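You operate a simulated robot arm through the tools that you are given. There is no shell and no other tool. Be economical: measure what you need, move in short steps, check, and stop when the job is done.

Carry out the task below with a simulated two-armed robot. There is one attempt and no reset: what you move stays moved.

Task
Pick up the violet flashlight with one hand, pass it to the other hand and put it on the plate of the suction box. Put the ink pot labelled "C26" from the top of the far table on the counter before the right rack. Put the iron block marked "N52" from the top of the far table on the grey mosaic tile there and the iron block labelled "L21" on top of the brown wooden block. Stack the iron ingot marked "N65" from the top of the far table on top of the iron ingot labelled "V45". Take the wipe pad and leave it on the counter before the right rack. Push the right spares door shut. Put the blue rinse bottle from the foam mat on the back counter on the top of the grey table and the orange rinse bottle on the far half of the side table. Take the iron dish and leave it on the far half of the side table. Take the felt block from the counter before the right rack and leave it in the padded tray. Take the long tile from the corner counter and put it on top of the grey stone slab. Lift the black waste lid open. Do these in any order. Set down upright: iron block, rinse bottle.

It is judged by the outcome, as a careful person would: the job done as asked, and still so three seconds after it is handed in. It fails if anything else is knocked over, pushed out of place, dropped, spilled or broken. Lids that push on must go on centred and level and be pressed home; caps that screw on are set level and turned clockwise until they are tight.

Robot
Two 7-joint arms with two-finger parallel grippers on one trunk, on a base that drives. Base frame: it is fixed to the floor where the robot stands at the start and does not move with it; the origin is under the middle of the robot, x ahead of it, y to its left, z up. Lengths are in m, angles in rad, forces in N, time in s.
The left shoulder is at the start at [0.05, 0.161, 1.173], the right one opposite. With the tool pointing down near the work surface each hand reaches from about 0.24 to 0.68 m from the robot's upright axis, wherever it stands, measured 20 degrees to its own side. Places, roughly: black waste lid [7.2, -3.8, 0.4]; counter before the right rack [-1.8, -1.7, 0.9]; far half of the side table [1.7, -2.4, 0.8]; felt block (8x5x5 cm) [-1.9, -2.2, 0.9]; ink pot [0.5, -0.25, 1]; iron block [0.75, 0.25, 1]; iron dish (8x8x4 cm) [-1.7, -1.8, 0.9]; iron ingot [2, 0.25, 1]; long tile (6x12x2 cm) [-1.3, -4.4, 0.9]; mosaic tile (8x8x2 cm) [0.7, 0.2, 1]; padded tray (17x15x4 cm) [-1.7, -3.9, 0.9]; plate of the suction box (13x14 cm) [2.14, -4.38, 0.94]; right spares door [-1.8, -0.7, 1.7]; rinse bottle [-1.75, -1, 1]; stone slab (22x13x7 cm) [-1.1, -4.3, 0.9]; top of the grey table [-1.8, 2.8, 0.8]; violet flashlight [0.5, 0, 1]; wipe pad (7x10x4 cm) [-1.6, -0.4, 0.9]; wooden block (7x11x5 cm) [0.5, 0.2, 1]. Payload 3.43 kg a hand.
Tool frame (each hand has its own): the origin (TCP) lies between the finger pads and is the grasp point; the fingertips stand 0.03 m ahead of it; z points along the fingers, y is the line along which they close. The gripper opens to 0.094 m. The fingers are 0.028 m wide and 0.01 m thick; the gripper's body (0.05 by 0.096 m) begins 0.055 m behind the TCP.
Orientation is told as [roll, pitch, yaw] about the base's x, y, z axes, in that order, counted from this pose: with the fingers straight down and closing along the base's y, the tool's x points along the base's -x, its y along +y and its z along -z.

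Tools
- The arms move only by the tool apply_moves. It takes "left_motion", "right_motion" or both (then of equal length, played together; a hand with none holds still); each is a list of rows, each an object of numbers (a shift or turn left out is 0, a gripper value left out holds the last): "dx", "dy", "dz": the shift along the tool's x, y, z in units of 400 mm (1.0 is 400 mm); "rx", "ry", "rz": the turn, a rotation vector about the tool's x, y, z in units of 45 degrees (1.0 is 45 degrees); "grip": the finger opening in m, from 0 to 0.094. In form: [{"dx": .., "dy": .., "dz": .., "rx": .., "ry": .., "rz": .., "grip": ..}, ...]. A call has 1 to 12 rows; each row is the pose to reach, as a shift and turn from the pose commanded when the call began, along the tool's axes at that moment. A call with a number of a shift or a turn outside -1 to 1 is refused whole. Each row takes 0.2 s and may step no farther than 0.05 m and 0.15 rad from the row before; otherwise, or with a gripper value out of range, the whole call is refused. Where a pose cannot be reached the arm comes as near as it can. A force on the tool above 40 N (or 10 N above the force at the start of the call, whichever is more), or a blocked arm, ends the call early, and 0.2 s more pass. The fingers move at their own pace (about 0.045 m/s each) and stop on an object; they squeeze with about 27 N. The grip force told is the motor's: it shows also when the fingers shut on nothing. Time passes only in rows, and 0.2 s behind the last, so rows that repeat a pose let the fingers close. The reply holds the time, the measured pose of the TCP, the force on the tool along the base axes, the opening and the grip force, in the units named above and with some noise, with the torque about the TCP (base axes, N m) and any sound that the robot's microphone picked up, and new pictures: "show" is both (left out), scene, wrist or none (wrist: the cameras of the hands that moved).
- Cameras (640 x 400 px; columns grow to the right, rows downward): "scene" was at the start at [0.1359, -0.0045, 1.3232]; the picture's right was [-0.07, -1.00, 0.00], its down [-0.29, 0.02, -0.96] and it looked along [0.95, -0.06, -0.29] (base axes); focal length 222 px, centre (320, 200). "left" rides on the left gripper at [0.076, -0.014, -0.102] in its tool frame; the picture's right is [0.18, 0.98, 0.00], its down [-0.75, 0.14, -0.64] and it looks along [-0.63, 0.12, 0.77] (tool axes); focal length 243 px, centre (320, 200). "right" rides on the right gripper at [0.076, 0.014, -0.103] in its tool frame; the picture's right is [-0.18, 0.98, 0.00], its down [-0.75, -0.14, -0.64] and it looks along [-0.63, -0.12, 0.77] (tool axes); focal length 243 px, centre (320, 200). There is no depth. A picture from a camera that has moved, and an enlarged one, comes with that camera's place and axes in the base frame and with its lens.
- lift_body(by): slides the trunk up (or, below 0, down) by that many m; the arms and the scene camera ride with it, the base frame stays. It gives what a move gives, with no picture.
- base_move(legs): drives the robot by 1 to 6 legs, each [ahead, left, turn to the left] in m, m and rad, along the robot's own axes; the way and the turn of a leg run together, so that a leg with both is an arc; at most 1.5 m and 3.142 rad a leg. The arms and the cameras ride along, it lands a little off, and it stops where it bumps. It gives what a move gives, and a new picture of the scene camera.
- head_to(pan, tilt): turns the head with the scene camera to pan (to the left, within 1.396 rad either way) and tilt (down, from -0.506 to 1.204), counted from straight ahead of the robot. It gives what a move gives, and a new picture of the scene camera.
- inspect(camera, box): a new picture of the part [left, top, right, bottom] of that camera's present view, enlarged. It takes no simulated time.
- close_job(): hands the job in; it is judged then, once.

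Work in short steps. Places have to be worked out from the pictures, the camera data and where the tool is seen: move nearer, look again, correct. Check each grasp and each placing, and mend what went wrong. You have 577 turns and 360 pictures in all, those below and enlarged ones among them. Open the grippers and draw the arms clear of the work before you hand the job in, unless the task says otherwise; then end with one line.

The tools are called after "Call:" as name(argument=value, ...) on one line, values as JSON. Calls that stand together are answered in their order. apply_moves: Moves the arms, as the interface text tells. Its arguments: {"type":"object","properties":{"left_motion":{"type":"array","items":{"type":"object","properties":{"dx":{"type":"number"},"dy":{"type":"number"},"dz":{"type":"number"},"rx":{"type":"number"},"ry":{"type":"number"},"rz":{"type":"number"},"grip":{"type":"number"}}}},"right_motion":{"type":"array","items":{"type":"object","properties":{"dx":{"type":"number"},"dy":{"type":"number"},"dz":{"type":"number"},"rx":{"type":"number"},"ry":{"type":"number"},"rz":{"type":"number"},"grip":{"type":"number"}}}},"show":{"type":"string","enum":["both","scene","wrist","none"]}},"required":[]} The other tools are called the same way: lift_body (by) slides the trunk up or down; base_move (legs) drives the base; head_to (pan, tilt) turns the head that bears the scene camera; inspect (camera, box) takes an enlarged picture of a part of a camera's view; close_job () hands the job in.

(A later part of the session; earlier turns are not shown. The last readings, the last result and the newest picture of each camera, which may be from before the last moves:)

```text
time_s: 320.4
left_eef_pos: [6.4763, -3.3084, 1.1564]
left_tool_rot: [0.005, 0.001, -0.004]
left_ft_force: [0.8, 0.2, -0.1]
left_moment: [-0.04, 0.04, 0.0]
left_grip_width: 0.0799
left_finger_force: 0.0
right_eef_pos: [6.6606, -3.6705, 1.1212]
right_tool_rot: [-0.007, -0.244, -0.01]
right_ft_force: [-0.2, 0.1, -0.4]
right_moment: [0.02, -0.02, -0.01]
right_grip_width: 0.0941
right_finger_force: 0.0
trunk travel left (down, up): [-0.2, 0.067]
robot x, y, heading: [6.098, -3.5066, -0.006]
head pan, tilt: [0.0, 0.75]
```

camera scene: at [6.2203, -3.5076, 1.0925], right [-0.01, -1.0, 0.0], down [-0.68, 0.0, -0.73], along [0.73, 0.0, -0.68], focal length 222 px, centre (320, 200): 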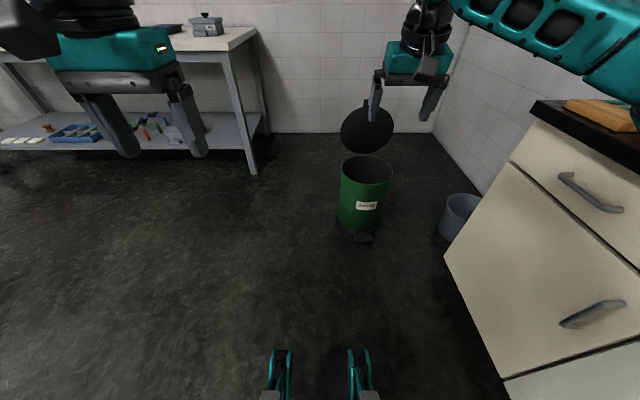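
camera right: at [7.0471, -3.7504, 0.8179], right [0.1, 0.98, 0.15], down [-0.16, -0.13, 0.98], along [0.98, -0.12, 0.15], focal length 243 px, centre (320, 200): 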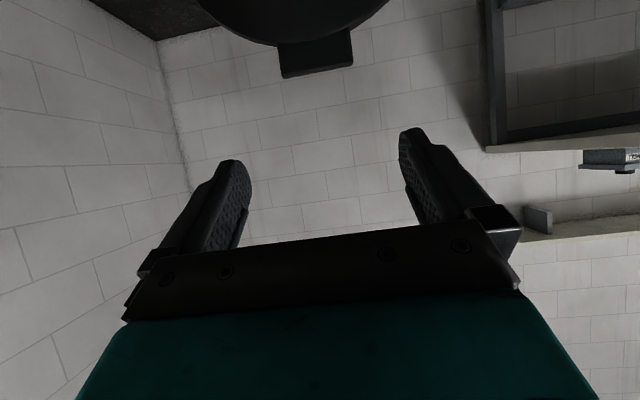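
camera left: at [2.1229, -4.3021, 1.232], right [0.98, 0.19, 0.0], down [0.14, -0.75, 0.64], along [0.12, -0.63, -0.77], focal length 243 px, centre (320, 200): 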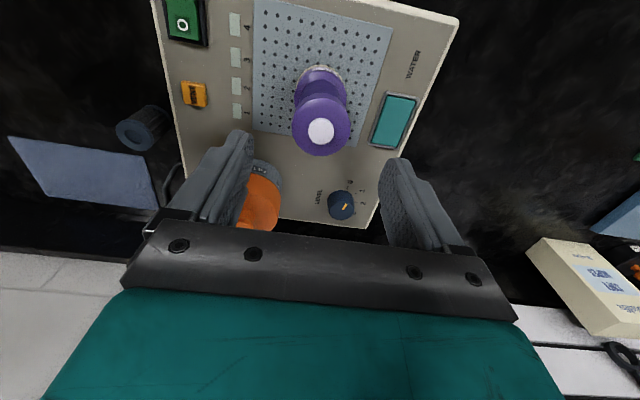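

I tuck the right arm, turn to face −x and drive back along the aisle.

Call:
apply_moves(right_motion=[{"dx": 0.1, "dz": -0.025, "ry": 0.1}, {"dx": 0.2, "dz": -0.05, "ry": 0.2}, {"dx": 0.3, "dz": -0.075, "ry": 0.31}, {"dx": 0.4, "dz": -0.1, "ry": 0.31}, {"dx": 0.485, "dz": -0.12, "ry": 0.31}], show="none")

Call:
base_move(legs=[[0, 0, 1.571], [0, 0, 1.571], [1.5, 0, 0], [1.5, 0, 0]])

Call:
head_to(pan=0, tilt=0.3)

```text
time_s: 321.6
left_eef_pos: [6.4755, -3.3084, 1.1562]
left_tool_rot: [0.003, 0.0, -0.006]
left_ft_force: [-0.1, -0.1, -0.2]
left_moment: [-0.03, 0.0, 0.02]
left_grip_width: 0.08
left_finger_force: 0.0
right_eef_pos: [6.4595, -3.667, 1.1208]
right_tool_rot: [-0.009, -0.001, -0.013]
right_ft_force: [0.9, 0.2, 0.1]
right_moment: [0.0, 0.0, 0.0]
right_grip_width: 0.094
right_finger_force: 0.0
trunk travel left (down, up): [-0.2, 0.067]
robot x, y, heading: [6.0938, -3.5105, -0.006]
head pan, tilt: [0.0, 0.75]
```

```text
time_s: 343.7
left_eef_pos: [2.7094, -3.6918, 1.155]
left_tool_rot: [0.002, 0.0, 3.137]
left_ft_force: [0.3, 0.9, 0.3]
left_moment: [0.02, 0.02, 0.01]
left_grip_width: 0.0798
left_finger_force: 0.1
right_eef_pos: [2.7248, -3.3337, 1.1209]
right_tool_rot: [-0.009, -0.001, 3.13]
right_ft_force: [0.1, 0.3, 0.4]
right_moment: [0.0, 0.01, -0.02]
right_grip_width: 0.0942
right_finger_force: 0.0
trunk travel left (down, up): [-0.2, 0.067]
robot x, y, heading: [3.089, -3.4924, 3.137]
head pan, tilt: [0.0, 0.75]
camera scene: at [2.9701, -3.4887, 1.2825], right [0.0, 1.0, 0.0], down [0.68, 0.0, -0.73], along [-0.73, 0.0, -0.68], focal length 222 px, centre (320, 200)
```

scene: 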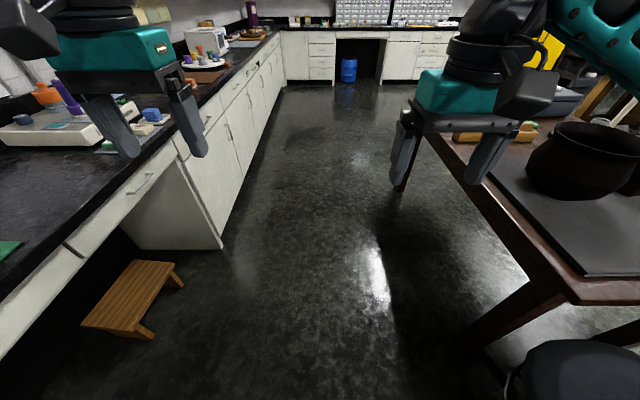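

```text
time_s: 344.6
left_eef_pos: [2.7091, -3.6913, 1.1552]
left_tool_rot: [0.003, 0.0, 3.14]
left_ft_force: [-0.1, -1.4, 0.6]
left_moment: [-0.01, 0.02, 0.01]
left_grip_width: 0.08
left_finger_force: 0.1
right_eef_pos: [2.7251, -3.332, 1.1216]
right_tool_rot: [-0.007, 0.0, 3.132]
right_ft_force: [-0.5, 0.3, 0.3]
right_moment: [0.01, 0.01, 0.02]
right_grip_width: 0.0941
right_finger_force: 0.1
trunk travel left (down, up): [-0.2, 0.067]
robot x, y, heading: [3.0908, -3.4873, 3.136]
head pan, tilt: [0.0, 0.3]
camera scene: at [2.9597, -3.4887, 1.3228], right [0.0, 1.0, 0.0], down [0.3, 0.0, -0.96], along [-0.96, 0.0, -0.3], focal length 222 px, centre (320, 200)
```

scene: 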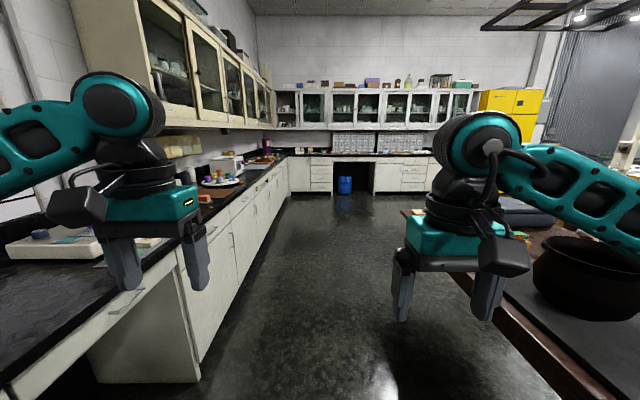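

Clear aisle to the corner counter. I drive to x≈−0.95 and turn to face the corner counter.

Call:
base_move(legs=[[1.5, 0, 0], [1.5, 0, 0], [1.05, 0, 0], [0, 0, 1.571]])

Call:
head_to(pan=0, tilt=0.5)

```text
time_s: 367.9
left_eef_pos: [-0.777, -3.883, 1.1571]
left_tool_rot: [0.001, -0.001, -1.562]
left_ft_force: [0.4, 0.4, -0.1]
left_moment: [0.0, -0.03, -0.01]
left_grip_width: 0.0799
left_finger_force: 0.1
right_eef_pos: [-1.1362, -3.8725, 1.1212]
right_tool_rot: [-0.007, 0.001, -1.567]
right_ft_force: [0.0, 0.8, -0.1]
right_moment: [0.0, 0.0, 0.01]
right_grip_width: 0.0941
right_finger_force: 0.0
trunk travel left (down, up): [-0.2, 0.067]
robot x, y, heading: [-0.9798, -3.5059, -1.559]
head pan, tilt: [0.0, 0.3]
camera scene: at [-0.9788, -3.6367, 1.3229], right [-1.0, -0.01, 0.0], down [0.0, 0.3, -0.96], along [0.01, -0.96, -0.3], focal length 222 px, centre (320, 200)
```

scene: 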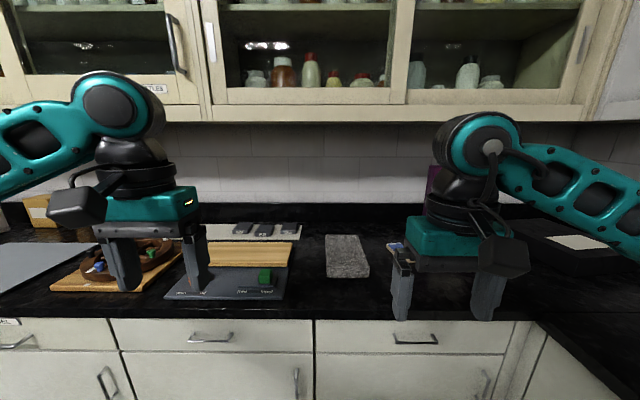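

```text
time_s: 368.7
left_eef_pos: [-0.777, -3.8825, 1.1551]
left_tool_rot: [0.004, 0.0, -1.56]
left_ft_force: [-0.2, -0.2, 0.3]
left_moment: [0.02, 0.01, 0.02]
left_grip_width: 0.08
left_finger_force: 0.0
right_eef_pos: [-1.1349, -3.8725, 1.1206]
right_tool_rot: [-0.005, -0.001, -1.567]
right_ft_force: [0.0, -0.5, -0.6]
right_moment: [-0.01, 0.03, 0.04]
right_grip_width: 0.0942
right_finger_force: 0.0
trunk travel left (down, up): [-0.2, 0.067]
robot x, y, heading: [-0.9855, -3.5041, -1.561]
head pan, tilt: [0.0, 0.499]
camera scene: at [-0.9789, -3.6343, 1.3045], right [-1.0, -0.01, 0.0], down [0.0, 0.48, -0.88], along [0.01, -0.88, -0.48], focal length 222 px, centre (320, 200)
```

scene: 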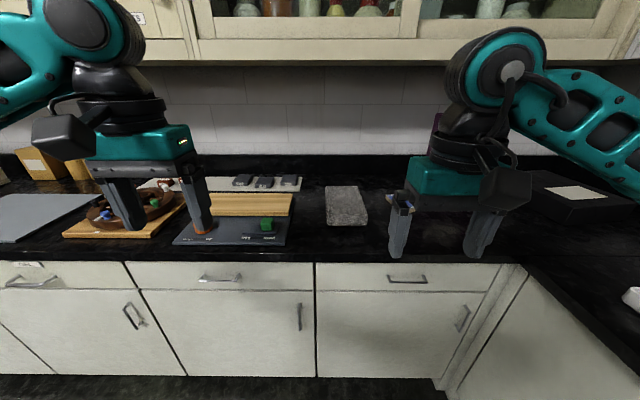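

Slab is at ≈(−1.06, −4.25). The tile is hidden by my right hand. I raise/move the right hand left and drive nearer to (−1.15, −3.76).

Call:
base_move(legs=[[0, -0.17, 0], [0.25, 0, -0.01]])

Call:
head_to(pan=-0.1, tilt=0.7)

Call:
inspect(camera="right", box=[0, 0, 640, 400])

```text
time_s: 371.6
left_eef_pos: [-0.9508, -4.136, 1.1564]
left_tool_rot: [0.003, 0.0, -1.568]
left_ft_force: [-0.4, -0.2, 0.0]
left_moment: [0.02, 0.0, 0.04]
left_grip_width: 0.0798
left_finger_force: 0.2
right_eef_pos: [-1.308, -4.1244, 1.1223]
right_tool_rot: [-0.007, 0.001, -1.575]
right_ft_force: [-0.3, -0.5, 0.4]
right_moment: [0.01, -0.01, -0.01]
right_grip_width: 0.0939
right_finger_force: 0.0
trunk travel left (down, up): [-0.2, 0.067]
robot x, y, heading: [-1.1543, -3.7573, -1.568]
head pan, tilt: [0.0, 0.499]
camera scene: at [-1.1506, -3.8868, 1.3044], right [-1.0, 0.0, 0.0], down [0.0, 0.48, -0.88], along [0.0, -0.88, -0.48], focal length 222 px, centre (320, 200)
```

scene: 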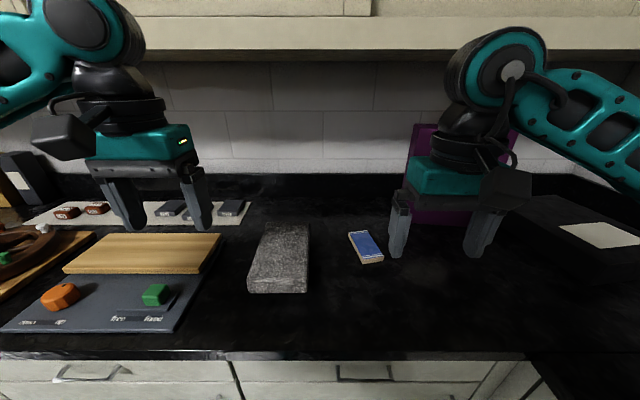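

```text
time_s: 372.3
left_eef_pos: [-0.9514, -4.1372, 1.157]
left_tool_rot: [0.002, 0.001, -1.569]
left_ft_force: [0.7, -0.4, 0.0]
left_moment: [0.02, 0.0, 0.02]
left_grip_width: 0.0802
left_finger_force: 0.1
right_eef_pos: [-1.3084, -4.122, 1.1215]
right_tool_rot: [-0.008, -0.001, -1.576]
right_ft_force: [-0.2, 0.6, 0.0]
right_moment: [-0.02, -0.01, 0.02]
right_grip_width: 0.094
right_finger_force: 0.0
trunk travel left (down, up): [-0.2, 0.067]
robot x, y, heading: [-1.1526, -3.7565, -1.571]
head pan, tilt: [-0.099, 0.7]
camera scene: at [-1.159, -3.8797, 1.2868], right [-1.0, 0.1, 0.0], down [0.06, 0.64, -0.77], along [-0.07, -0.76, -0.64], focal length 222 px, centre (320, 200)
```

scene: 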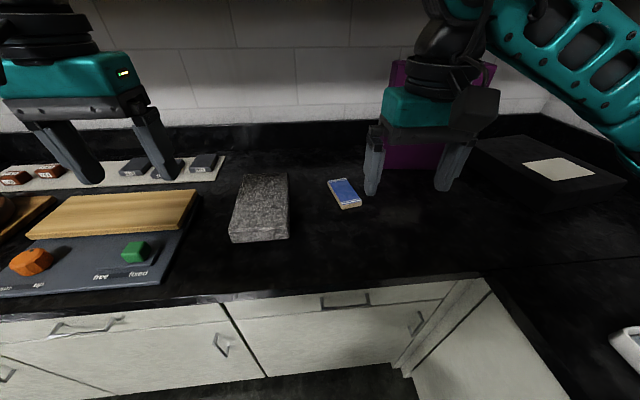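

```text
1.00 times, centred on (320, 200) of right
camera zoom: at [-1.2937, -4.0466, 1.2237], right [0.98, -0.19, -0.01], down [-0.14, -0.75, 0.64], along [-0.13, -0.63, -0.77], focal length 243 px, centre (320, 200)
```

zoom: 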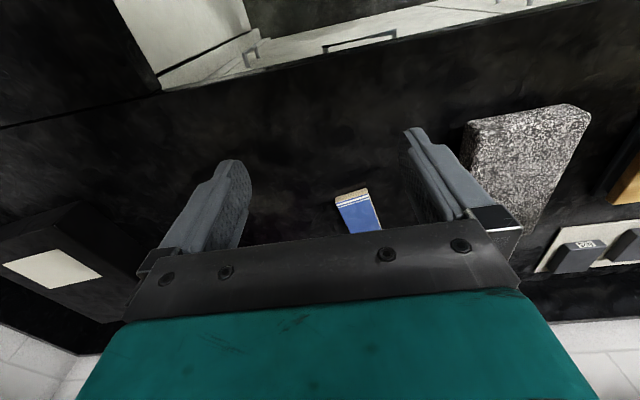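

The blue long tile lies right of the slab. I zoom to locate both.

Call:
inspect(camera="scene", box=[210, 150, 390, 260])

```text
3.56 times, centred on (300, 205) of scene
camera zoom: at [-1.159, -3.8797, 1.2868], right [-1.0, 0.1, 0.0], down [0.06, 0.64, -0.77], along [-0.07, -0.76, -0.64], focal length 788 px, centre (391, 182)
```

zoom: 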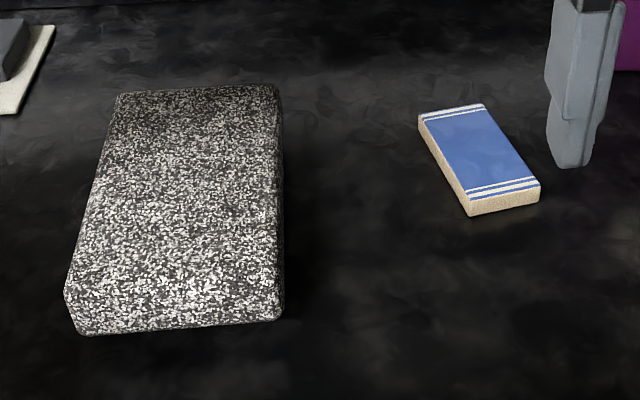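

Tile centre ≈(−1.277, −4.373), turned ~11°; slab centre ≈(−1.064, −4.301). I move the right hand over the tile.

Call:
apply_moves(right_motion=[{"dx": -0.1, "dy": 0.01, "dz": 0.05, "rz": -0.06}, {"dx": -0.2, "dy": 0.03, "dz": 0.1, "rz": -0.12}, {"dx": -0.3, "dy": 0.05, "dz": 0.15, "rz": -0.18}, {"dx": -0.41, "dy": 0.065, "dz": 0.2, "rz": -0.242}, {"dx": -0.52, "dy": 0.08, "dz": 0.25, "rz": -0.242}, {"dx": -0.6, "dy": 0.082, "dz": 0.28, "rz": -0.242}])

Call:
inspect(camera="right", box=[220, 40, 420, 240])

```text
time_s: 373.7
left_eef_pos: [-0.9501, -4.1363, 1.1558]
left_tool_rot: [0.002, 0.001, -1.57]
left_ft_force: [0.2, 0.3, -0.1]
left_moment: [0.01, -0.01, -0.02]
left_grip_width: 0.0801
left_finger_force: 0.0
right_eef_pos: [-1.2768, -4.3631, 1.0092]
right_tool_rot: [-0.006, 0.001, -1.384]
right_ft_force: [-0.2, -0.9, -1.4]
right_moment: [0.01, -0.02, -0.04]
right_grip_width: 0.0938
right_finger_force: 0.0
trunk travel left (down, up): [-0.2, 0.067]
robot x, y, heading: [-1.1532, -3.7569, -1.565]
head pan, tilt: [-0.099, 0.7]
camera scene: at [-1.1587, -3.8799, 1.2867], right [-1.0, 0.1, 0.0], down [0.06, 0.64, -0.76], along [-0.08, -0.76, -0.64], focal length 222 px, centre (320, 200)
camera right: at [-1.2768, -4.2856, 1.1106], right [1.0, 0.0, -0.01], down [0.01, -0.77, 0.64], along [0.0, -0.64, -0.77], focal length 243 px, centre (320, 200)
```

scene: 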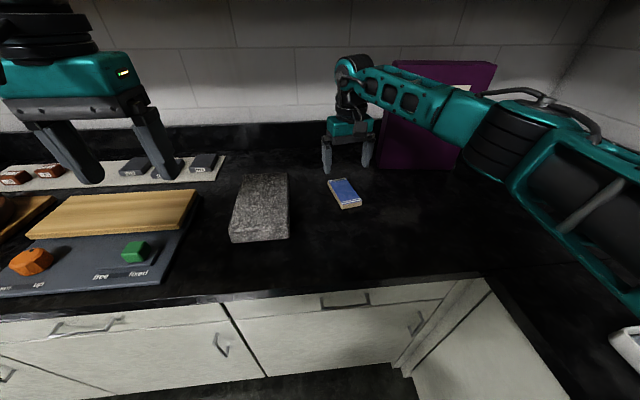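
right: 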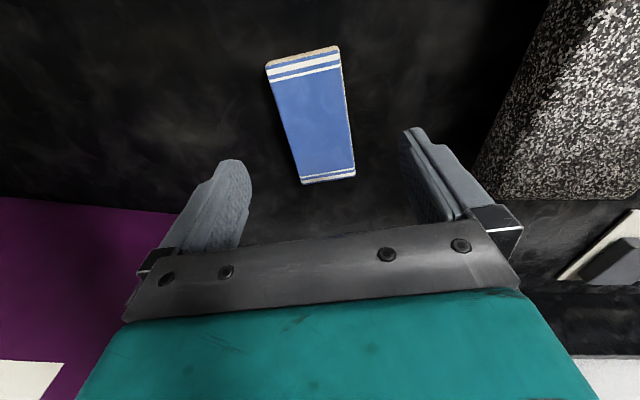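

```text
2.00 times, centred on (320, 140) of right
camera zoom: at [-1.2768, -4.2856, 1.1106], right [1.0, 0.0, -0.01], down [0.01, -0.77, 0.64], along [0.0, -0.64, -0.77], focal length 485 px, centre (320, 320)
```

zoom: 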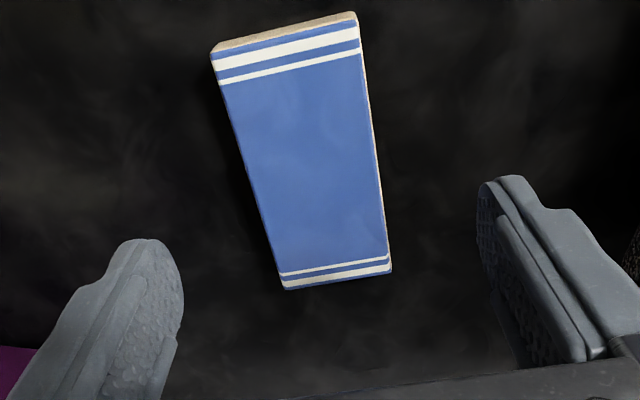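

I correct by 1.5 cm and descend to grip the tile.

Call:
apply_moves(right_motion=[{"dx": -0.037, "dy": -0.012, "dz": 0.08}, {"dx": -0.037, "dy": -0.012, "dz": 0.16}, {"dx": -0.037, "dy": -0.012, "dz": 0.22}, {"dx": -0.037, "dy": -0.012, "dz": 0.24}, {"dx": -0.037, "dy": -0.012, "dz": 0.24, "grip": 0.03}, {"dx": -0.037, "dy": -0.012, "dz": 0.24, "grip": 0.03}, {"dx": -0.037, "dy": -0.012, "dz": 0.24, "grip": 0.03}, {"dx": -0.037, "dy": -0.012, "dz": 0.24, "grip": 0.03}, {"dx": -0.037, "dy": -0.012, "dz": 0.15}, {"dx": -0.037, "dy": -0.012, "dz": 0.05}, {"dx": -0.02, "dy": -0.012, "dz": -0.03}], show="wrist")

```text
time_s: 376.1
left_eef_pos: [-0.9509, -4.1367, 1.1552]
left_tool_rot: [0.002, 0.0, -1.57]
left_ft_force: [-0.8, 0.4, 1.1]
left_moment: [0.0, 0.01, 0.0]
left_grip_width: 0.0802
left_finger_force: 0.1
right_eef_pos: [-1.2817, -4.3717, 1.0218]
right_tool_rot: [-0.005, -0.001, -1.384]
right_ft_force: [0.0, -1.0, -3.1]
right_moment: [-0.02, -0.01, -0.03]
right_grip_width: 0.0594
right_finger_force: 27.3
trunk travel left (down, up): [-0.2, 0.067]
robot x, y, heading: [-1.1506, -3.7573, -1.566]
head pan, tilt: [-0.099, 0.7]
camera right: at [-1.2816, -4.2938, 1.1241], right [1.0, 0.0, -0.01], down [0.0, -0.77, 0.64], along [0.0, -0.64, -0.77], focal length 243 px, centre (320, 200)
```

right: 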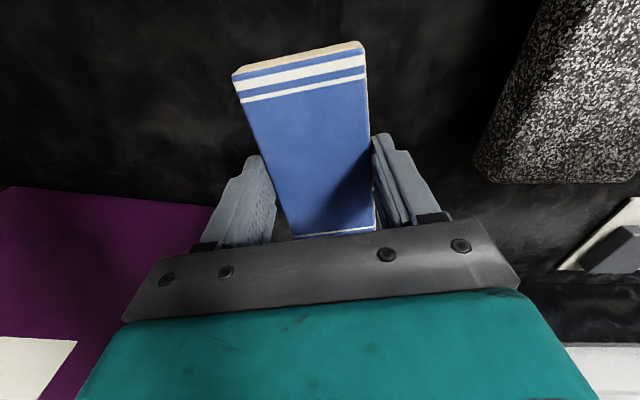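

Tile held. I carry it over the slab (left hand moves out of the way).

Call:
apply_moves(right_motion=[{"dz": -0.02}, {"dx": 0.01, "dy": 0.09, "dz": -0.02, "rz": 0.05}, {"dx": 0.025, "dy": 0.19, "dz": -0.02, "rz": 0.1}, {"dx": 0.04, "dy": 0.29, "dz": -0.02, "rz": 0.15}, {"dx": 0.055, "dy": 0.39, "dz": -0.02, "rz": 0.2}, {"dx": 0.07, "dy": 0.49, "dz": -0.02, "rz": 0.238}, {"dx": 0.073, "dy": 0.5676, "dz": -0.02, "rz": 0.238}, {"dx": 0.073, "dy": 0.5676, "dz": -0.02, "rz": 0.238}], left_motion=[{"dy": 0.1}, {"dy": 0.2}, {"dy": 0.3}, {"dy": 0.38}, {"dy": 0.38}, {"dy": 0.38}, {"dy": 0.38}, {"dy": 0.38}])

Call:
inspect(camera="scene", box=[200, 140, 380, 260])

```text
time_s: 377.9
left_eef_pos: [-0.799, -4.1367, 1.1565]
left_tool_rot: [0.004, -0.001, -1.569]
left_ft_force: [-0.2, -0.5, 0.3]
left_moment: [-0.02, -0.03, 0.04]
left_grip_width: 0.08
left_finger_force: 0.1
right_eef_pos: [-1.063, -4.3018, 1.0266]
right_tool_rot: [-0.005, -0.001, -1.574]
right_ft_force: [0.4, 0.5, -1.3]
right_moment: [0.02, 0.01, -0.02]
right_grip_width: 0.0597
right_finger_force: 27.0
trunk travel left (down, up): [-0.2, 0.067]
robot x, y, heading: [-1.1527, -3.758, -1.572]
head pan, tilt: [-0.099, 0.7]
camera scene: at [-1.1594, -3.88, 1.2867], right [-1.0, 0.1, 0.0], down [0.06, 0.64, -0.76], along [-0.08, -0.76, -0.64], focal length 222 px, centre (320, 200)
camera right: at [-1.0484, -4.2249, 1.13], right [0.98, -0.19, -0.01], down [-0.14, -0.75, 0.64], along [-0.13, -0.63, -0.77], focal length 243 px, centre (320, 200)
camera left: at [-0.8132, -4.061, 1.2585], right [0.98, 0.19, 0.0], down [0.14, -0.75, 0.64], along [0.12, -0.63, -0.77], focal length 243 px, centre (320, 200)
```

scene: 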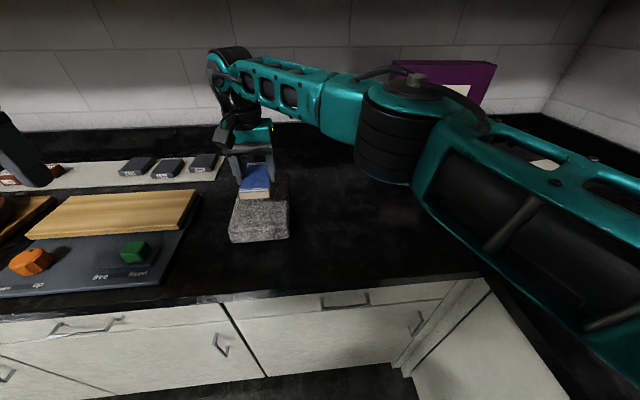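
right: 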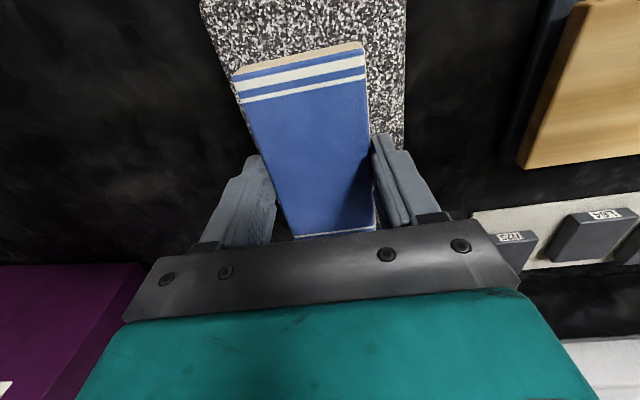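
left: 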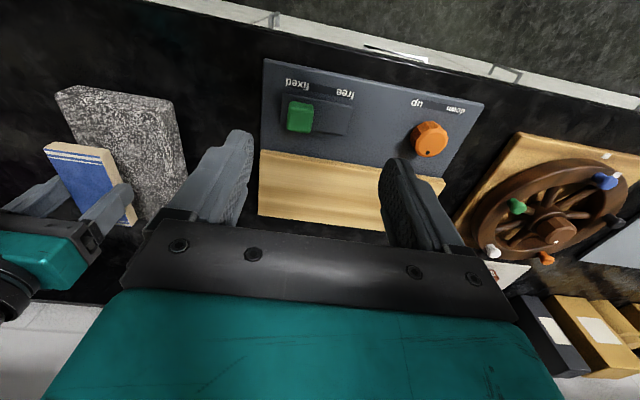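

```text
3.33 times, centred on (290, 200) of scene
camera zoom: at [-1.1594, -3.88, 1.2867], right [-1.0, 0.1, 0.0], down [0.06, 0.64, -0.76], along [-0.08, -0.76, -0.64], focal length 739 px, centre (420, 200)
```

zoom: 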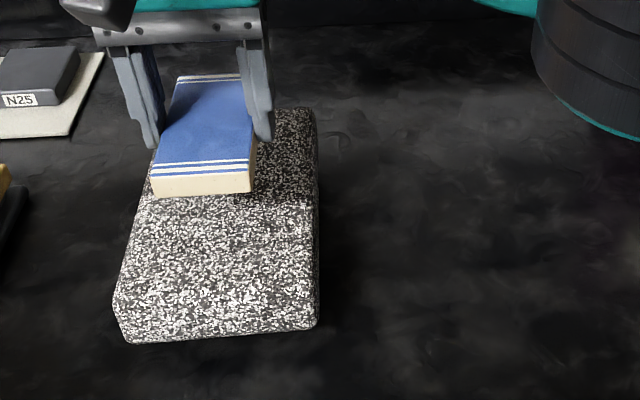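

Centred over the slab. I lower to contact.

Call:
apply_moves(right_motion=[{"dz": 0.04}, {"dz": 0.075}, {"dz": 0.095}, {"dz": 0.107}], show="none")

```text
time_s: 378.9
left_eef_pos: [-0.799, -4.1373, 1.1558]
left_tool_rot: [0.004, 0.0, -1.57]
left_ft_force: [0.6, 0.3, 0.4]
left_moment: [0.03, -0.01, -0.01]
left_grip_width: 0.0803
left_finger_force: 0.0
right_eef_pos: [-1.0633, -4.3013, 0.9839]
right_tool_rot: [-0.007, 0.001, -1.573]
right_ft_force: [0.0, 0.3, -2.0]
right_moment: [-0.01, -0.02, -0.01]
right_grip_width: 0.0596
right_finger_force: 27.4
trunk travel left (down, up): [-0.2, 0.067]
robot x, y, heading: [-1.1534, -3.7578, -1.57]
head pan, tilt: [-0.099, 0.7]
```

Call:
apply_moves(right_motion=[{"dz": 0.008}, {"dz": 0.016}, {"dz": 0.02}], show="none")

```text
time_s: 379.7
left_eef_pos: [-0.7975, -4.1369, 1.1552]
left_tool_rot: [0.004, -0.001, -1.57]
left_ft_force: [-0.2, -0.6, -0.3]
left_moment: [0.0, -0.02, 0.03]
left_grip_width: 0.0801
left_finger_force: 0.1
right_eef_pos: [-1.0636, -4.3014, 0.9772]
right_tool_rot: [-0.006, 0.001, -1.574]
right_ft_force: [0.5, 0.4, -4.0]
right_moment: [0.06, 0.01, -0.01]
right_grip_width: 0.0596
right_finger_force: 26.5
trunk travel left (down, up): [-0.2, 0.067]
robot x, y, heading: [-1.1546, -3.7584, -1.566]
head pan, tilt: [-0.099, 0.7]
```

Call:
apply_moves(right_motion=[{"dz": 0.006}, {"dz": 0.012}, {"dz": 0.018}], show="none")

```text
time_s: 380.5
left_eef_pos: [-0.7985, -4.1351, 1.156]
left_tool_rot: [0.002, -0.002, -1.567]
left_ft_force: [-0.4, -0.8, 1.2]
left_moment: [-0.03, -0.03, 0.01]
left_grip_width: 0.0802
left_finger_force: 0.0
right_eef_pos: [-1.0642, -4.3011, 0.9726]
right_tool_rot: [-0.005, -0.006, -1.573]
right_ft_force: [-0.3, -3.1, 18.0]
right_moment: [0.46, -0.04, 0.17]
right_grip_width: 0.0598
right_finger_force: 27.2
trunk travel left (down, up): [-0.2, 0.067]
robot x, y, heading: [-1.1517, -3.7566, -1.569]
head pan, tilt: [-0.099, 0.7]
```

Contact. I release, rise and check.

Call:
apply_moves(right_motion=[{"dz": -0.006, "grip": 0.085}, {"dz": -0.006, "grip": 0.085}, {"dz": -0.006, "grip": 0.085}, {"dz": -0.08}, {"dz": -0.16}, {"dz": -0.24}, {"dz": -0.27, "dx": 0.1}, {"dz": -0.3, "dx": 0.2}, {"dz": -0.33, "dx": 0.3}, {"dz": -0.36, "dx": 0.4}], show="none")

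Call:
inspect(camera="scene", box=[200, 140, 380, 260])

```text
time_s: 382.7
left_eef_pos: [-0.7979, -4.1351, 1.1554]
left_tool_rot: [0.004, 0.0, -1.569]
left_ft_force: [0.3, -0.1, -0.7]
left_moment: [0.02, -0.03, 0.01]
left_grip_width: 0.08
left_finger_force: 0.0
right_eef_pos: [-1.063, -4.1412, 1.1132]
right_tool_rot: [-0.005, -0.003, -1.574]
right_ft_force: [-0.2, 0.7, -0.1]
right_moment: [-0.03, 0.04, 0.01]
right_grip_width: 0.0846
right_finger_force: 0.0
trunk travel left (down, up): [-0.2, 0.067]
robot x, y, heading: [-1.1533, -3.7534, -1.568]
head pan, tilt: [-0.099, 0.7]
```

```text
3.33 times, centred on (290, 200) of scene
camera zoom: at [-1.1591, -3.8793, 1.2868], right [-1.0, 0.1, 0.0], down [0.06, 0.64, -0.77], along [-0.08, -0.76, -0.64], focal length 739 px, centre (420, 200)
```

zoom: 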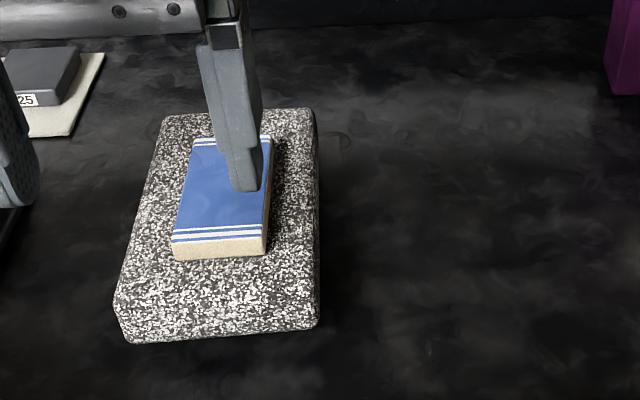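

Tile is on the slab. Next the felt block: I back off, turn to −x and slide along the counter to y≈−2.2.

Call:
apply_moves(right_motion=[{"dy": -0.1}, {"dy": -0.2}, {"dy": -0.3}, {"dy": -0.4}], show="none")

Call:
base_move(legs=[[-0.35, 0, 0], [0, 0, -1.571], [0, -1.2, 0]])

Call:
head_to(pan=0, tilt=0.6)

```text
time_s: 383.7
left_eef_pos: [-0.8001, -4.1362, 1.1561]
left_tool_rot: [0.003, 0.0, -1.569]
left_ft_force: [-0.4, -0.3, 0.7]
left_moment: [-0.01, 0.01, -0.02]
left_grip_width: 0.0799
left_finger_force: 0.0
right_eef_pos: [-1.2238, -4.142, 1.1143]
right_tool_rot: [-0.007, -0.003, -1.574]
right_ft_force: [-0.2, -0.5, -0.1]
right_moment: [0.02, 0.0, 0.02]
right_grip_width: 0.0849
right_finger_force: 0.2
trunk travel left (down, up): [-0.2, 0.067]
robot x, y, heading: [-1.156, -3.7562, -1.568]
head pan, tilt: [-0.099, 0.7]
```

```text
time_s: 395.4
left_eef_pos: [-1.5389, -2.5739, 1.1558]
left_tool_rot: [0.004, 0.0, -3.135]
left_ft_force: [-0.2, -0.5, -1.2]
left_moment: [-0.01, 0.06, 0.01]
left_grip_width: 0.0802
left_finger_force: 0.1
right_eef_pos: [-1.547, -2.1489, 1.1149]
right_tool_rot: [-0.006, -0.001, -3.138]
right_ft_force: [-0.1, -0.4, 0.0]
right_moment: [0.04, -0.04, -0.01]
right_grip_width: 0.0851
right_finger_force: 0.1
trunk travel left (down, up): [-0.2, 0.067]
robot x, y, heading: [-1.1632, -2.2189, -3.134]
head pan, tilt: [-0.099, 0.7]
camera scene: at [-1.2835, -2.2075, 1.2868], right [0.09, 1.0, 0.0], down [0.64, -0.06, -0.76], along [-0.76, 0.07, -0.64], focal length 222 px, centre (320, 200)
```

scene: 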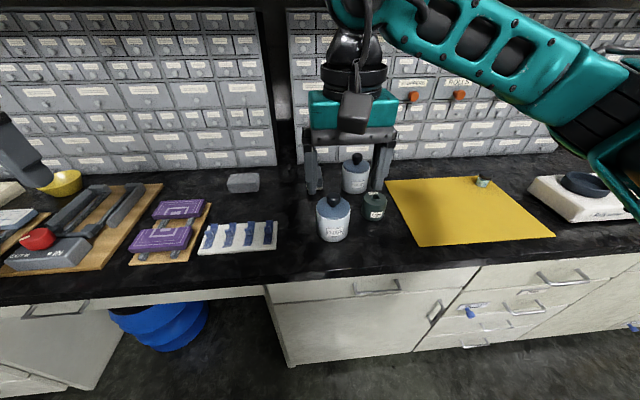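

```text
time_s: 396.1
left_eef_pos: [-1.5378, -2.5737, 1.1557]
left_tool_rot: [0.005, 0.0, -3.135]
left_ft_force: [0.4, -0.8, 0.0]
left_moment: [0.0, -0.03, -0.02]
left_grip_width: 0.0798
left_finger_force: 0.0
right_eef_pos: [-1.5475, -2.1496, 1.1147]
right_tool_rot: [-0.006, 0.0, -3.137]
right_ft_force: [-0.5, 0.7, 0.7]
right_moment: [0.0, -0.04, 0.01]
right_grip_width: 0.0849
right_finger_force: 0.1
trunk travel left (down, up): [-0.2, 0.067]
robot x, y, heading: [-1.1622, -2.2133, -3.134]
head pan, tilt: [0.0, 0.6]
camera scene: at [-1.2873, -2.2161, 1.2954], right [-0.01, 1.0, 0.0], down [0.57, 0.0, -0.82], along [-0.82, -0.01, -0.57], focal length 222 px, centre (320, 200)
```

scene: 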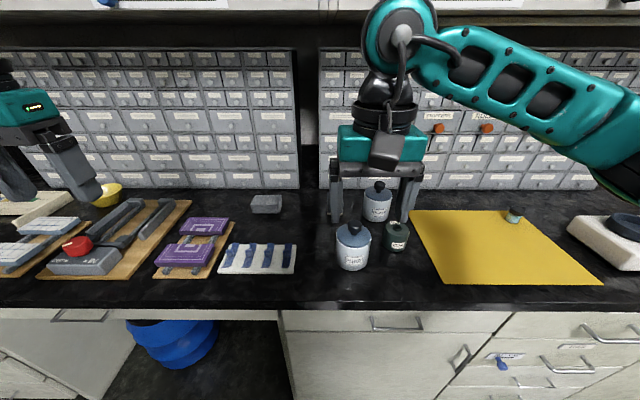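

Two grey blocks; the one before the right rack is behind the plugs jar, hidden by my hand. I move the right hand aside and zoom.

Call:
apply_moves(right_motion=[{"dy": -0.1}, {"dy": -0.2}, {"dy": -0.3}, {"dy": -0.4}, {"dy": -0.5}], show="none")

Call:
inspect(camera="scene", box=[230, 160, 430, 285])

```text
time_s: 397.3
left_eef_pos: [-1.5387, -2.5727, 1.156]
left_tool_rot: [0.003, 0.002, -3.135]
left_ft_force: [-0.1, -0.5, 0.2]
left_moment: [-0.03, -0.01, 0.02]
left_grip_width: 0.08
left_finger_force: 0.0
right_eef_pos: [-1.5476, -1.9495, 1.1165]
right_tool_rot: [-0.005, 0.0, -3.138]
right_ft_force: [0.4, 0.5, -0.7]
right_moment: [-0.06, 0.04, 0.01]
right_grip_width: 0.085
right_finger_force: 0.1
trunk travel left (down, up): [-0.2, 0.067]
robot x, y, heading: [-1.1584, -2.2184, -3.134]
head pan, tilt: [0.0, 0.6]
```

```text
3.20 times, centred on (330, 222) of scene
camera zoom: at [-1.287, -2.2156, 1.2955], right [-0.01, 1.0, 0.0], down [0.56, 0.0, -0.83], along [-0.83, -0.01, -0.56], focal length 709 px, centre (288, 128)
```

zoom: 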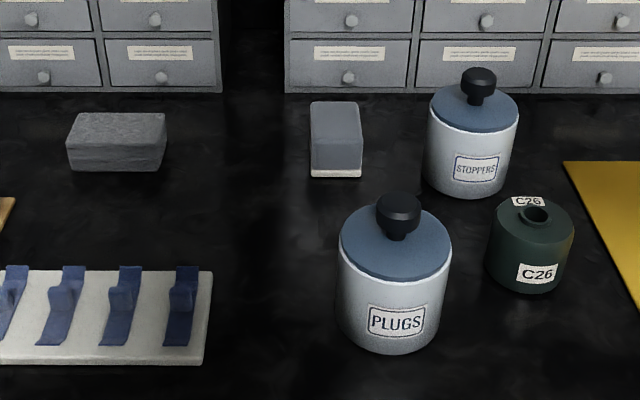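

The block before the right rack (5 cm wide, ≈(−1.825, −2.176)) is the felt block. I drive slightly closer/left for reach.

Call:
base_move(legs=[[0.075, 0.09, -0.007]])

```text
time_s: 398.5
left_eef_pos: [-1.6154, -2.6613, 1.1556]
left_tool_rot: [0.002, 0.001, -3.14]
left_ft_force: [-0.8, -0.3, 0.1]
left_moment: [-0.01, -0.01, 0.01]
left_grip_width: 0.0801
left_finger_force: 0.1
right_eef_pos: [-1.6206, -2.0386, 1.1164]
right_tool_rot: [-0.007, 0.0, 3.138]
right_ft_force: [0.7, -0.2, 0.3]
right_moment: [0.03, -0.03, 0.01]
right_grip_width: 0.0852
right_finger_force: 0.0
trunk travel left (down, up): [-0.2, 0.067]
robot x, y, heading: [-1.237, -2.3034, -3.142]
head pan, tilt: [0.0, 0.6]
camera scene: at [-1.3613, -2.3052, 1.2953], right [0.0, 1.0, 0.0], down [0.57, 0.0, -0.82], along [-0.82, 0.0, -0.57], focal length 222 px, centre (320, 200)
```

scene: 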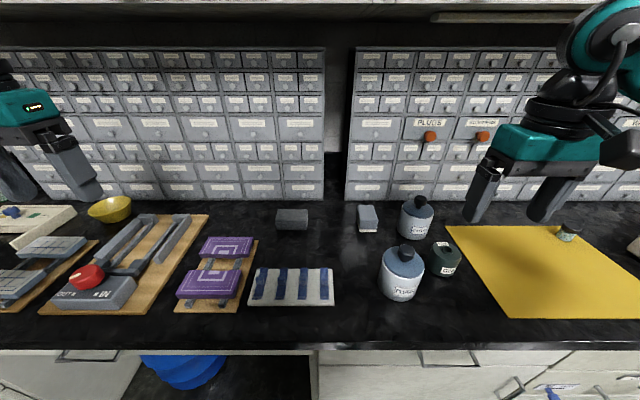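

Call:
inspect(camera="scene", box=[320, 180, 480, 310])

```text
3.08 times, centred on (400, 245) of scene
camera zoom: at [-1.3613, -2.3052, 1.2953], right [0.0, 1.0, 0.0], down [0.57, 0.0, -0.82], along [-0.82, 0.0, -0.57], focal length 682 px, centre (74, 62)
```

zoom: 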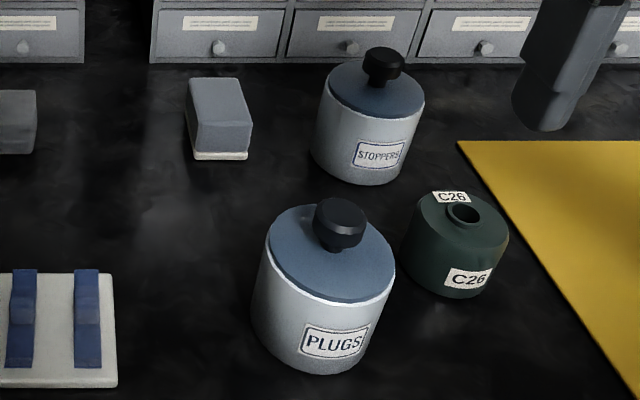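

Felt block: front face x≈−1.816, centre ≈(−1.855, −2.172). I lower the right hand to z 1.06, align in y, and go forward over it.

Call:
apply_moves(right_motion=[{"dz": 0.07, "grip": 0.075}, {"dz": 0.14}, {"dz": 0.14, "dy": 0.11}, {"dz": 0.14, "dy": 0.22}, {"dz": 0.14, "dy": 0.333}, {"dz": 0.14, "dy": 0.333, "dx": -0.11}, {"dz": 0.14, "dy": 0.333, "dx": -0.22}, {"dz": 0.14, "dy": 0.333, "dx": -0.33}, {"dz": 0.14, "dy": 0.333, "dx": -0.44}, {"dz": 0.14, "dy": 0.333, "dx": -0.543}, {"dz": 0.14, "dy": 0.333, "dx": -0.543}])

```text
time_s: 400.9
left_eef_pos: [-1.6132, -2.6604, 1.1563]
left_tool_rot: [0.004, 0.001, -3.14]
left_ft_force: [0.6, -0.4, -0.2]
left_moment: [0.02, -0.01, 0.03]
left_grip_width: 0.0801
left_finger_force: 0.0
right_eef_pos: [-1.8377, -2.1691, 1.0584]
right_tool_rot: [-0.006, -0.002, 3.14]
right_ft_force: [0.6, -0.5, -0.6]
right_moment: [-0.03, -0.02, -0.01]
right_grip_width: 0.0748
right_finger_force: 0.0
trunk travel left (down, up): [-0.2, 0.067]
robot x, y, heading: [-1.2342, -2.3062, -3.144]
head pan, tilt: [0.0, 0.6]
camera scene: at [-1.3606, -2.3042, 1.2954], right [0.0, 1.0, 0.0], down [0.56, 0.0, -0.83], along [-0.83, 0.0, -0.56], focal length 222 px, centre (320, 200)
camera right: at [-1.7619, -2.1827, 1.1611], right [-0.19, -0.98, -0.01], down [-0.75, 0.14, 0.64], along [-0.63, 0.12, -0.76], focal length 243 px, centre (320, 200)
```

scene: 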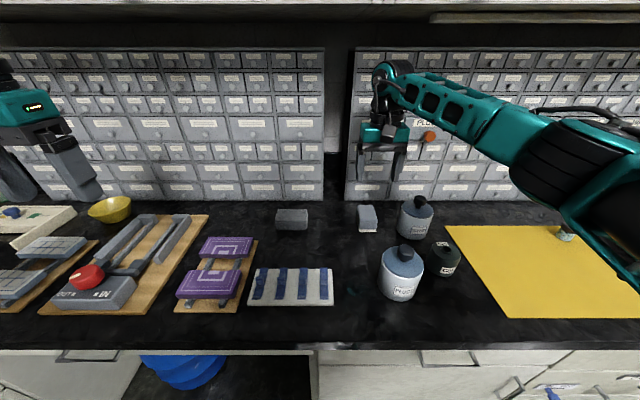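
right: 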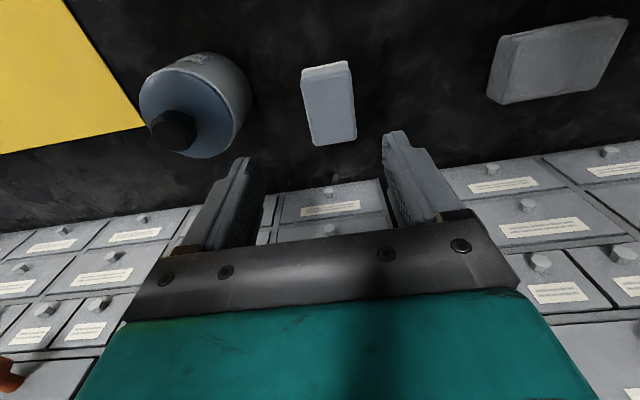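

Felt block centre ≈(−1.844, −2.178), aligned. I adjust and descend with a narrower opening to clear the stoppers jar.

Call:
apply_moves(right_motion=[{"dx": -0.012, "dy": 0.022, "grip": 0.066}, {"dx": -0.012, "dy": 0.022, "dz": 0.08}, {"dx": -0.012, "dy": 0.022, "dz": 0.17}, {"dx": -0.012, "dy": 0.022, "dz": 0.26}, {"dx": -0.012, "dy": 0.022, "dz": 0.33}, {"dx": -0.012, "dy": 0.022, "dz": 0.35}, {"dx": -0.012, "dy": 0.022, "dz": 0.35, "grip": 0.03}, {"dx": -0.012, "dy": 0.022, "dz": 0.35, "grip": 0.03}, {"dx": -0.012, "dy": 0.022, "dz": 0.35, "grip": 0.03}], show="wrist")

```text
time_s: 402.9
left_eef_pos: [-1.6158, -2.6602, 1.1541]
left_tool_rot: [0.004, 0.0, -3.141]
left_ft_force: [0.6, 0.5, 0.2]
left_moment: [0.0, -0.01, 0.02]
left_grip_width: 0.0801
left_finger_force: 0.0
right_eef_pos: [-1.8423, -2.1762, 0.9183]
right_tool_rot: [-0.007, 0.001, 3.139]
right_ft_force: [0.6, 0.4, 0.2]
right_moment: [-0.01, -0.03, 0.02]
right_grip_width: 0.0514
right_finger_force: 26.6
trunk travel left (down, up): [-0.2, 0.067]
robot x, y, heading: [-1.2361, -2.307, -3.141]
head pan, tilt: [0.0, 0.6]
camera right: at [-1.7662, -2.1909, 1.0212], right [-0.19, -0.98, -0.01], down [-0.75, 0.14, 0.64], along [-0.63, 0.12, -0.77], focal length 243 px, centre (320, 200)
```

right: 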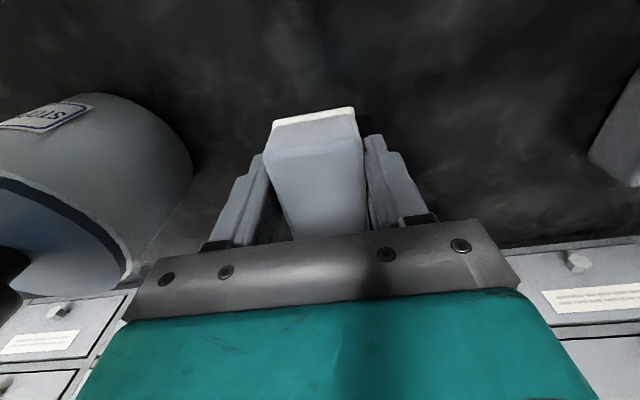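

Gripped. I lift, pull back out, and drive toward the padded tray.

Call:
apply_moves(right_motion=[{"dz": -0.1}, {"dz": -0.2}, {"dz": -0.3}, {"dz": -0.36}, {"dz": -0.36, "dx": 0.11}, {"dz": -0.36, "dx": 0.22}, {"dz": -0.36, "dx": 0.33}, {"dz": -0.36, "dx": 0.44}, {"dz": -0.36, "dx": 0.55}, {"dz": -0.42, "dx": 0.6}], show="none")

Call:
base_move(legs=[[-0.12, 0, 0], [0, 1.2, 0], [0, 0, 0.92]])

Call:
head_to(pan=-0.35, tilt=0.6)

```text
time_s: 405.1
left_eef_pos: [-1.6141, -2.662, 1.1556]
left_tool_rot: [0.003, -0.001, -3.14]
left_ft_force: [0.1, 0.6, 0.1]
left_moment: [-0.01, 0.0, -0.02]
left_grip_width: 0.0799
left_finger_force: 0.1
right_eef_pos: [-1.6009, -2.1783, 1.0871]
right_tool_rot: [-0.007, 0.001, 3.139]
right_ft_force: [-0.4, -0.1, -0.5]
right_moment: [-0.04, -0.03, 0.02]
right_grip_width: 0.0518
right_finger_force: 27.2
trunk travel left (down, up): [-0.2, 0.067]
robot x, y, heading: [-1.2333, -2.3058, -3.142]
head pan, tilt: [0.0, 0.6]
```

```text
time_s: 414.4
left_eef_pos: [-1.0598, -4.0191, 1.1551]
left_tool_rot: [0.003, -0.001, -2.217]
left_ft_force: [0.5, 0.1, -0.1]
left_moment: [0.01, 0.02, 0.03]
left_grip_width: 0.0802
left_finger_force: 0.1
right_eef_pos: [-1.4381, -3.7187, 1.0868]
right_tool_rot: [-0.007, 0.0, -2.222]
right_ft_force: [1.0, 0.3, -0.8]
right_moment: [0.02, 0.0, 0.0]
right_grip_width: 0.0517
right_finger_force: 27.4
trunk travel left (down, up): [-0.2, 0.067]
robot x, y, heading: [-1.1123, -3.5015, -2.22]
head pan, tilt: [0.0, 0.6]
camera scene: at [-1.189, -3.6049, 1.2954], right [-0.8, 0.6, 0.0], down [0.34, 0.45, -0.83], along [-0.5, -0.66, -0.56], focal length 222 px, centre (320, 200)
```

scene: 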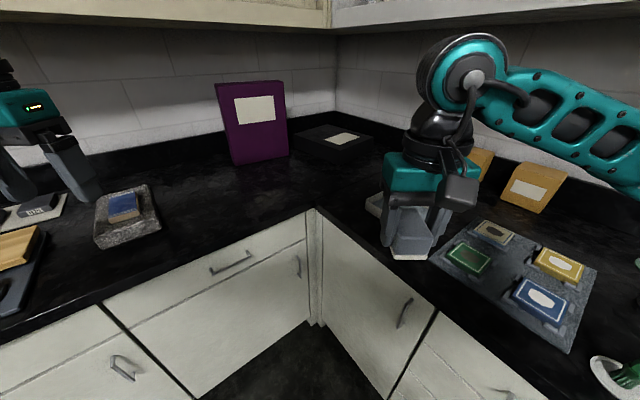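

```text
time_s: 415.2
left_eef_pos: [-1.0615, -4.0203, 1.1548]
left_tool_rot: [0.006, 0.002, -2.218]
left_ft_force: [-0.3, 0.9, 0.4]
left_moment: [-0.02, 0.01, -0.01]
left_grip_width: 0.0803
left_finger_force: 0.1
right_eef_pos: [-1.4386, -3.719, 1.086]
right_tool_rot: [-0.008, 0.0, -2.221]
right_ft_force: [-0.4, -0.4, -1.4]
right_moment: [0.0, 0.01, -0.02]
right_grip_width: 0.0516
right_finger_force: 27.2
trunk travel left (down, up): [-0.2, 0.067]
robot x, y, heading: [-1.1172, -3.5018, -2.218]
head pan, tilt: [-0.351, 0.6]
camera scene: at [-1.21, -3.5823, 1.2954], right [-0.54, 0.84, 0.0], down [0.47, 0.31, -0.83], along [-0.69, -0.45, -0.56], focal length 222 px, centre (320, 200)
```

scene: 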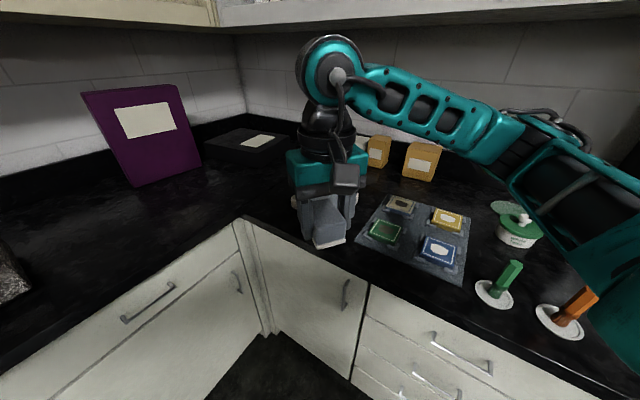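

The tray is hidden behind my right hand; I check the right wrist camera.

Call:
inspect(camera="right", box=[0, 0, 640, 400])

Call:
apply_moves(right_motion=[{"dy": -0.1}, {"dy": -0.2}, {"dy": -0.3}, {"dy": -0.38}], show="scene")

```text
1.00 times, centred on (320, 200) of right
camera zoom: at [-1.3801, -3.6666, 1.1887], right [0.67, -0.74, -0.01], down [-0.57, -0.52, 0.64], along [-0.48, -0.43, -0.77], focal length 243 px, centre (320, 200)
```

zoom: 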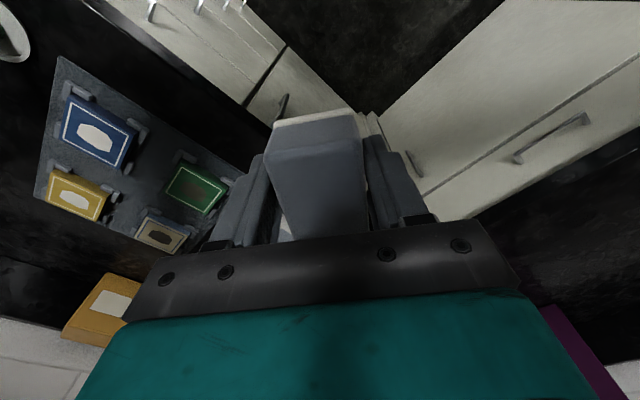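

```text
time_s: 416.2
left_eef_pos: [-1.06, -4.0208, 1.1568]
left_tool_rot: [0.002, 0.0, -2.218]
left_ft_force: [-0.1, 0.1, -0.6]
left_moment: [0.01, -0.01, 0.0]
left_grip_width: 0.0798
left_finger_force: 0.1
right_eef_pos: [-1.5591, -3.6271, 1.0871]
right_tool_rot: [-0.007, 0.001, -2.222]
right_ft_force: [-0.6, 0.4, 0.1]
right_moment: [0.02, 0.01, 0.0]
right_grip_width: 0.0517
right_finger_force: 27.1
trunk travel left (down, up): [-0.2, 0.067]
robot x, y, heading: [-1.1156, -3.5061, -2.223]
head pan, tilt: [-0.351, 0.6]
camera scene: at [-1.2103, -3.5819, 1.2954], right [-0.54, 0.84, 0.0], down [0.47, 0.31, -0.83], along [-0.69, -0.45, -0.56], focal length 222 px, centre (320, 200)
```

scene: 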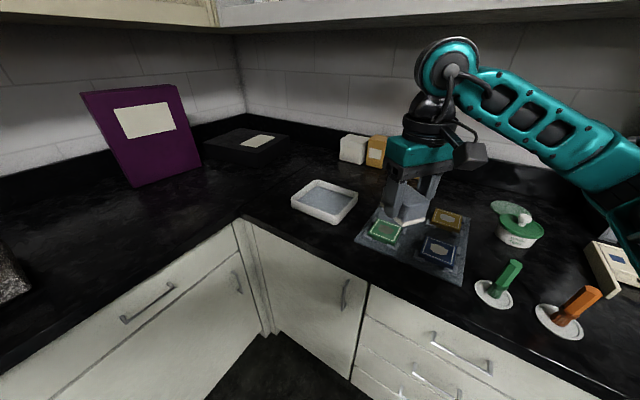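

Tray centre ≈(−1.706, −3.879). I drive 9 cm nearer and carry the block over it.

Call:
base_move(legs=[[0.09, 0, 0]])

```text
time_s: 417.3
left_eef_pos: [-1.1146, -4.0932, 1.1556]
left_tool_rot: [0.002, 0.001, -2.22]
left_ft_force: [-0.5, 0.5, 0.4]
left_moment: [0.06, -0.01, 0.02]
left_grip_width: 0.08
left_finger_force: 0.0
right_eef_pos: [-1.6125, -3.6983, 1.0864]
right_tool_rot: [-0.008, -0.001, -2.222]
right_ft_force: [-0.3, -0.1, -0.8]
right_moment: [0.03, -0.03, 0.01]
right_grip_width: 0.0516
right_finger_force: 27.1
trunk travel left (down, up): [-0.2, 0.067]
robot x, y, heading: [-1.1662, -3.5762, -2.216]
head pan, tilt: [-0.351, 0.6]
camera scene: at [-1.2645, -3.6542, 1.2953], right [-0.54, 0.84, 0.0], down [0.48, 0.31, -0.82], along [-0.69, -0.45, -0.57], focal length 222 px, centre (320, 200)
```

scene: 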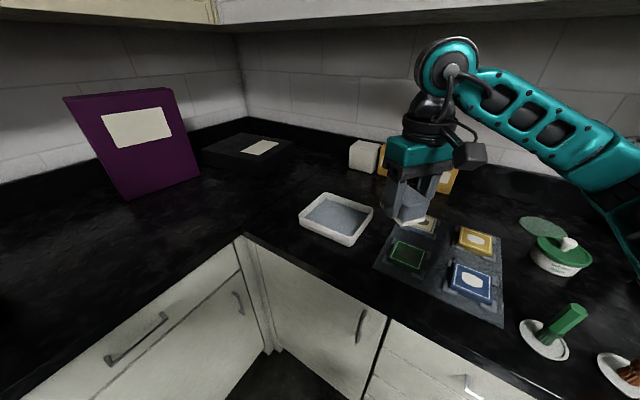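

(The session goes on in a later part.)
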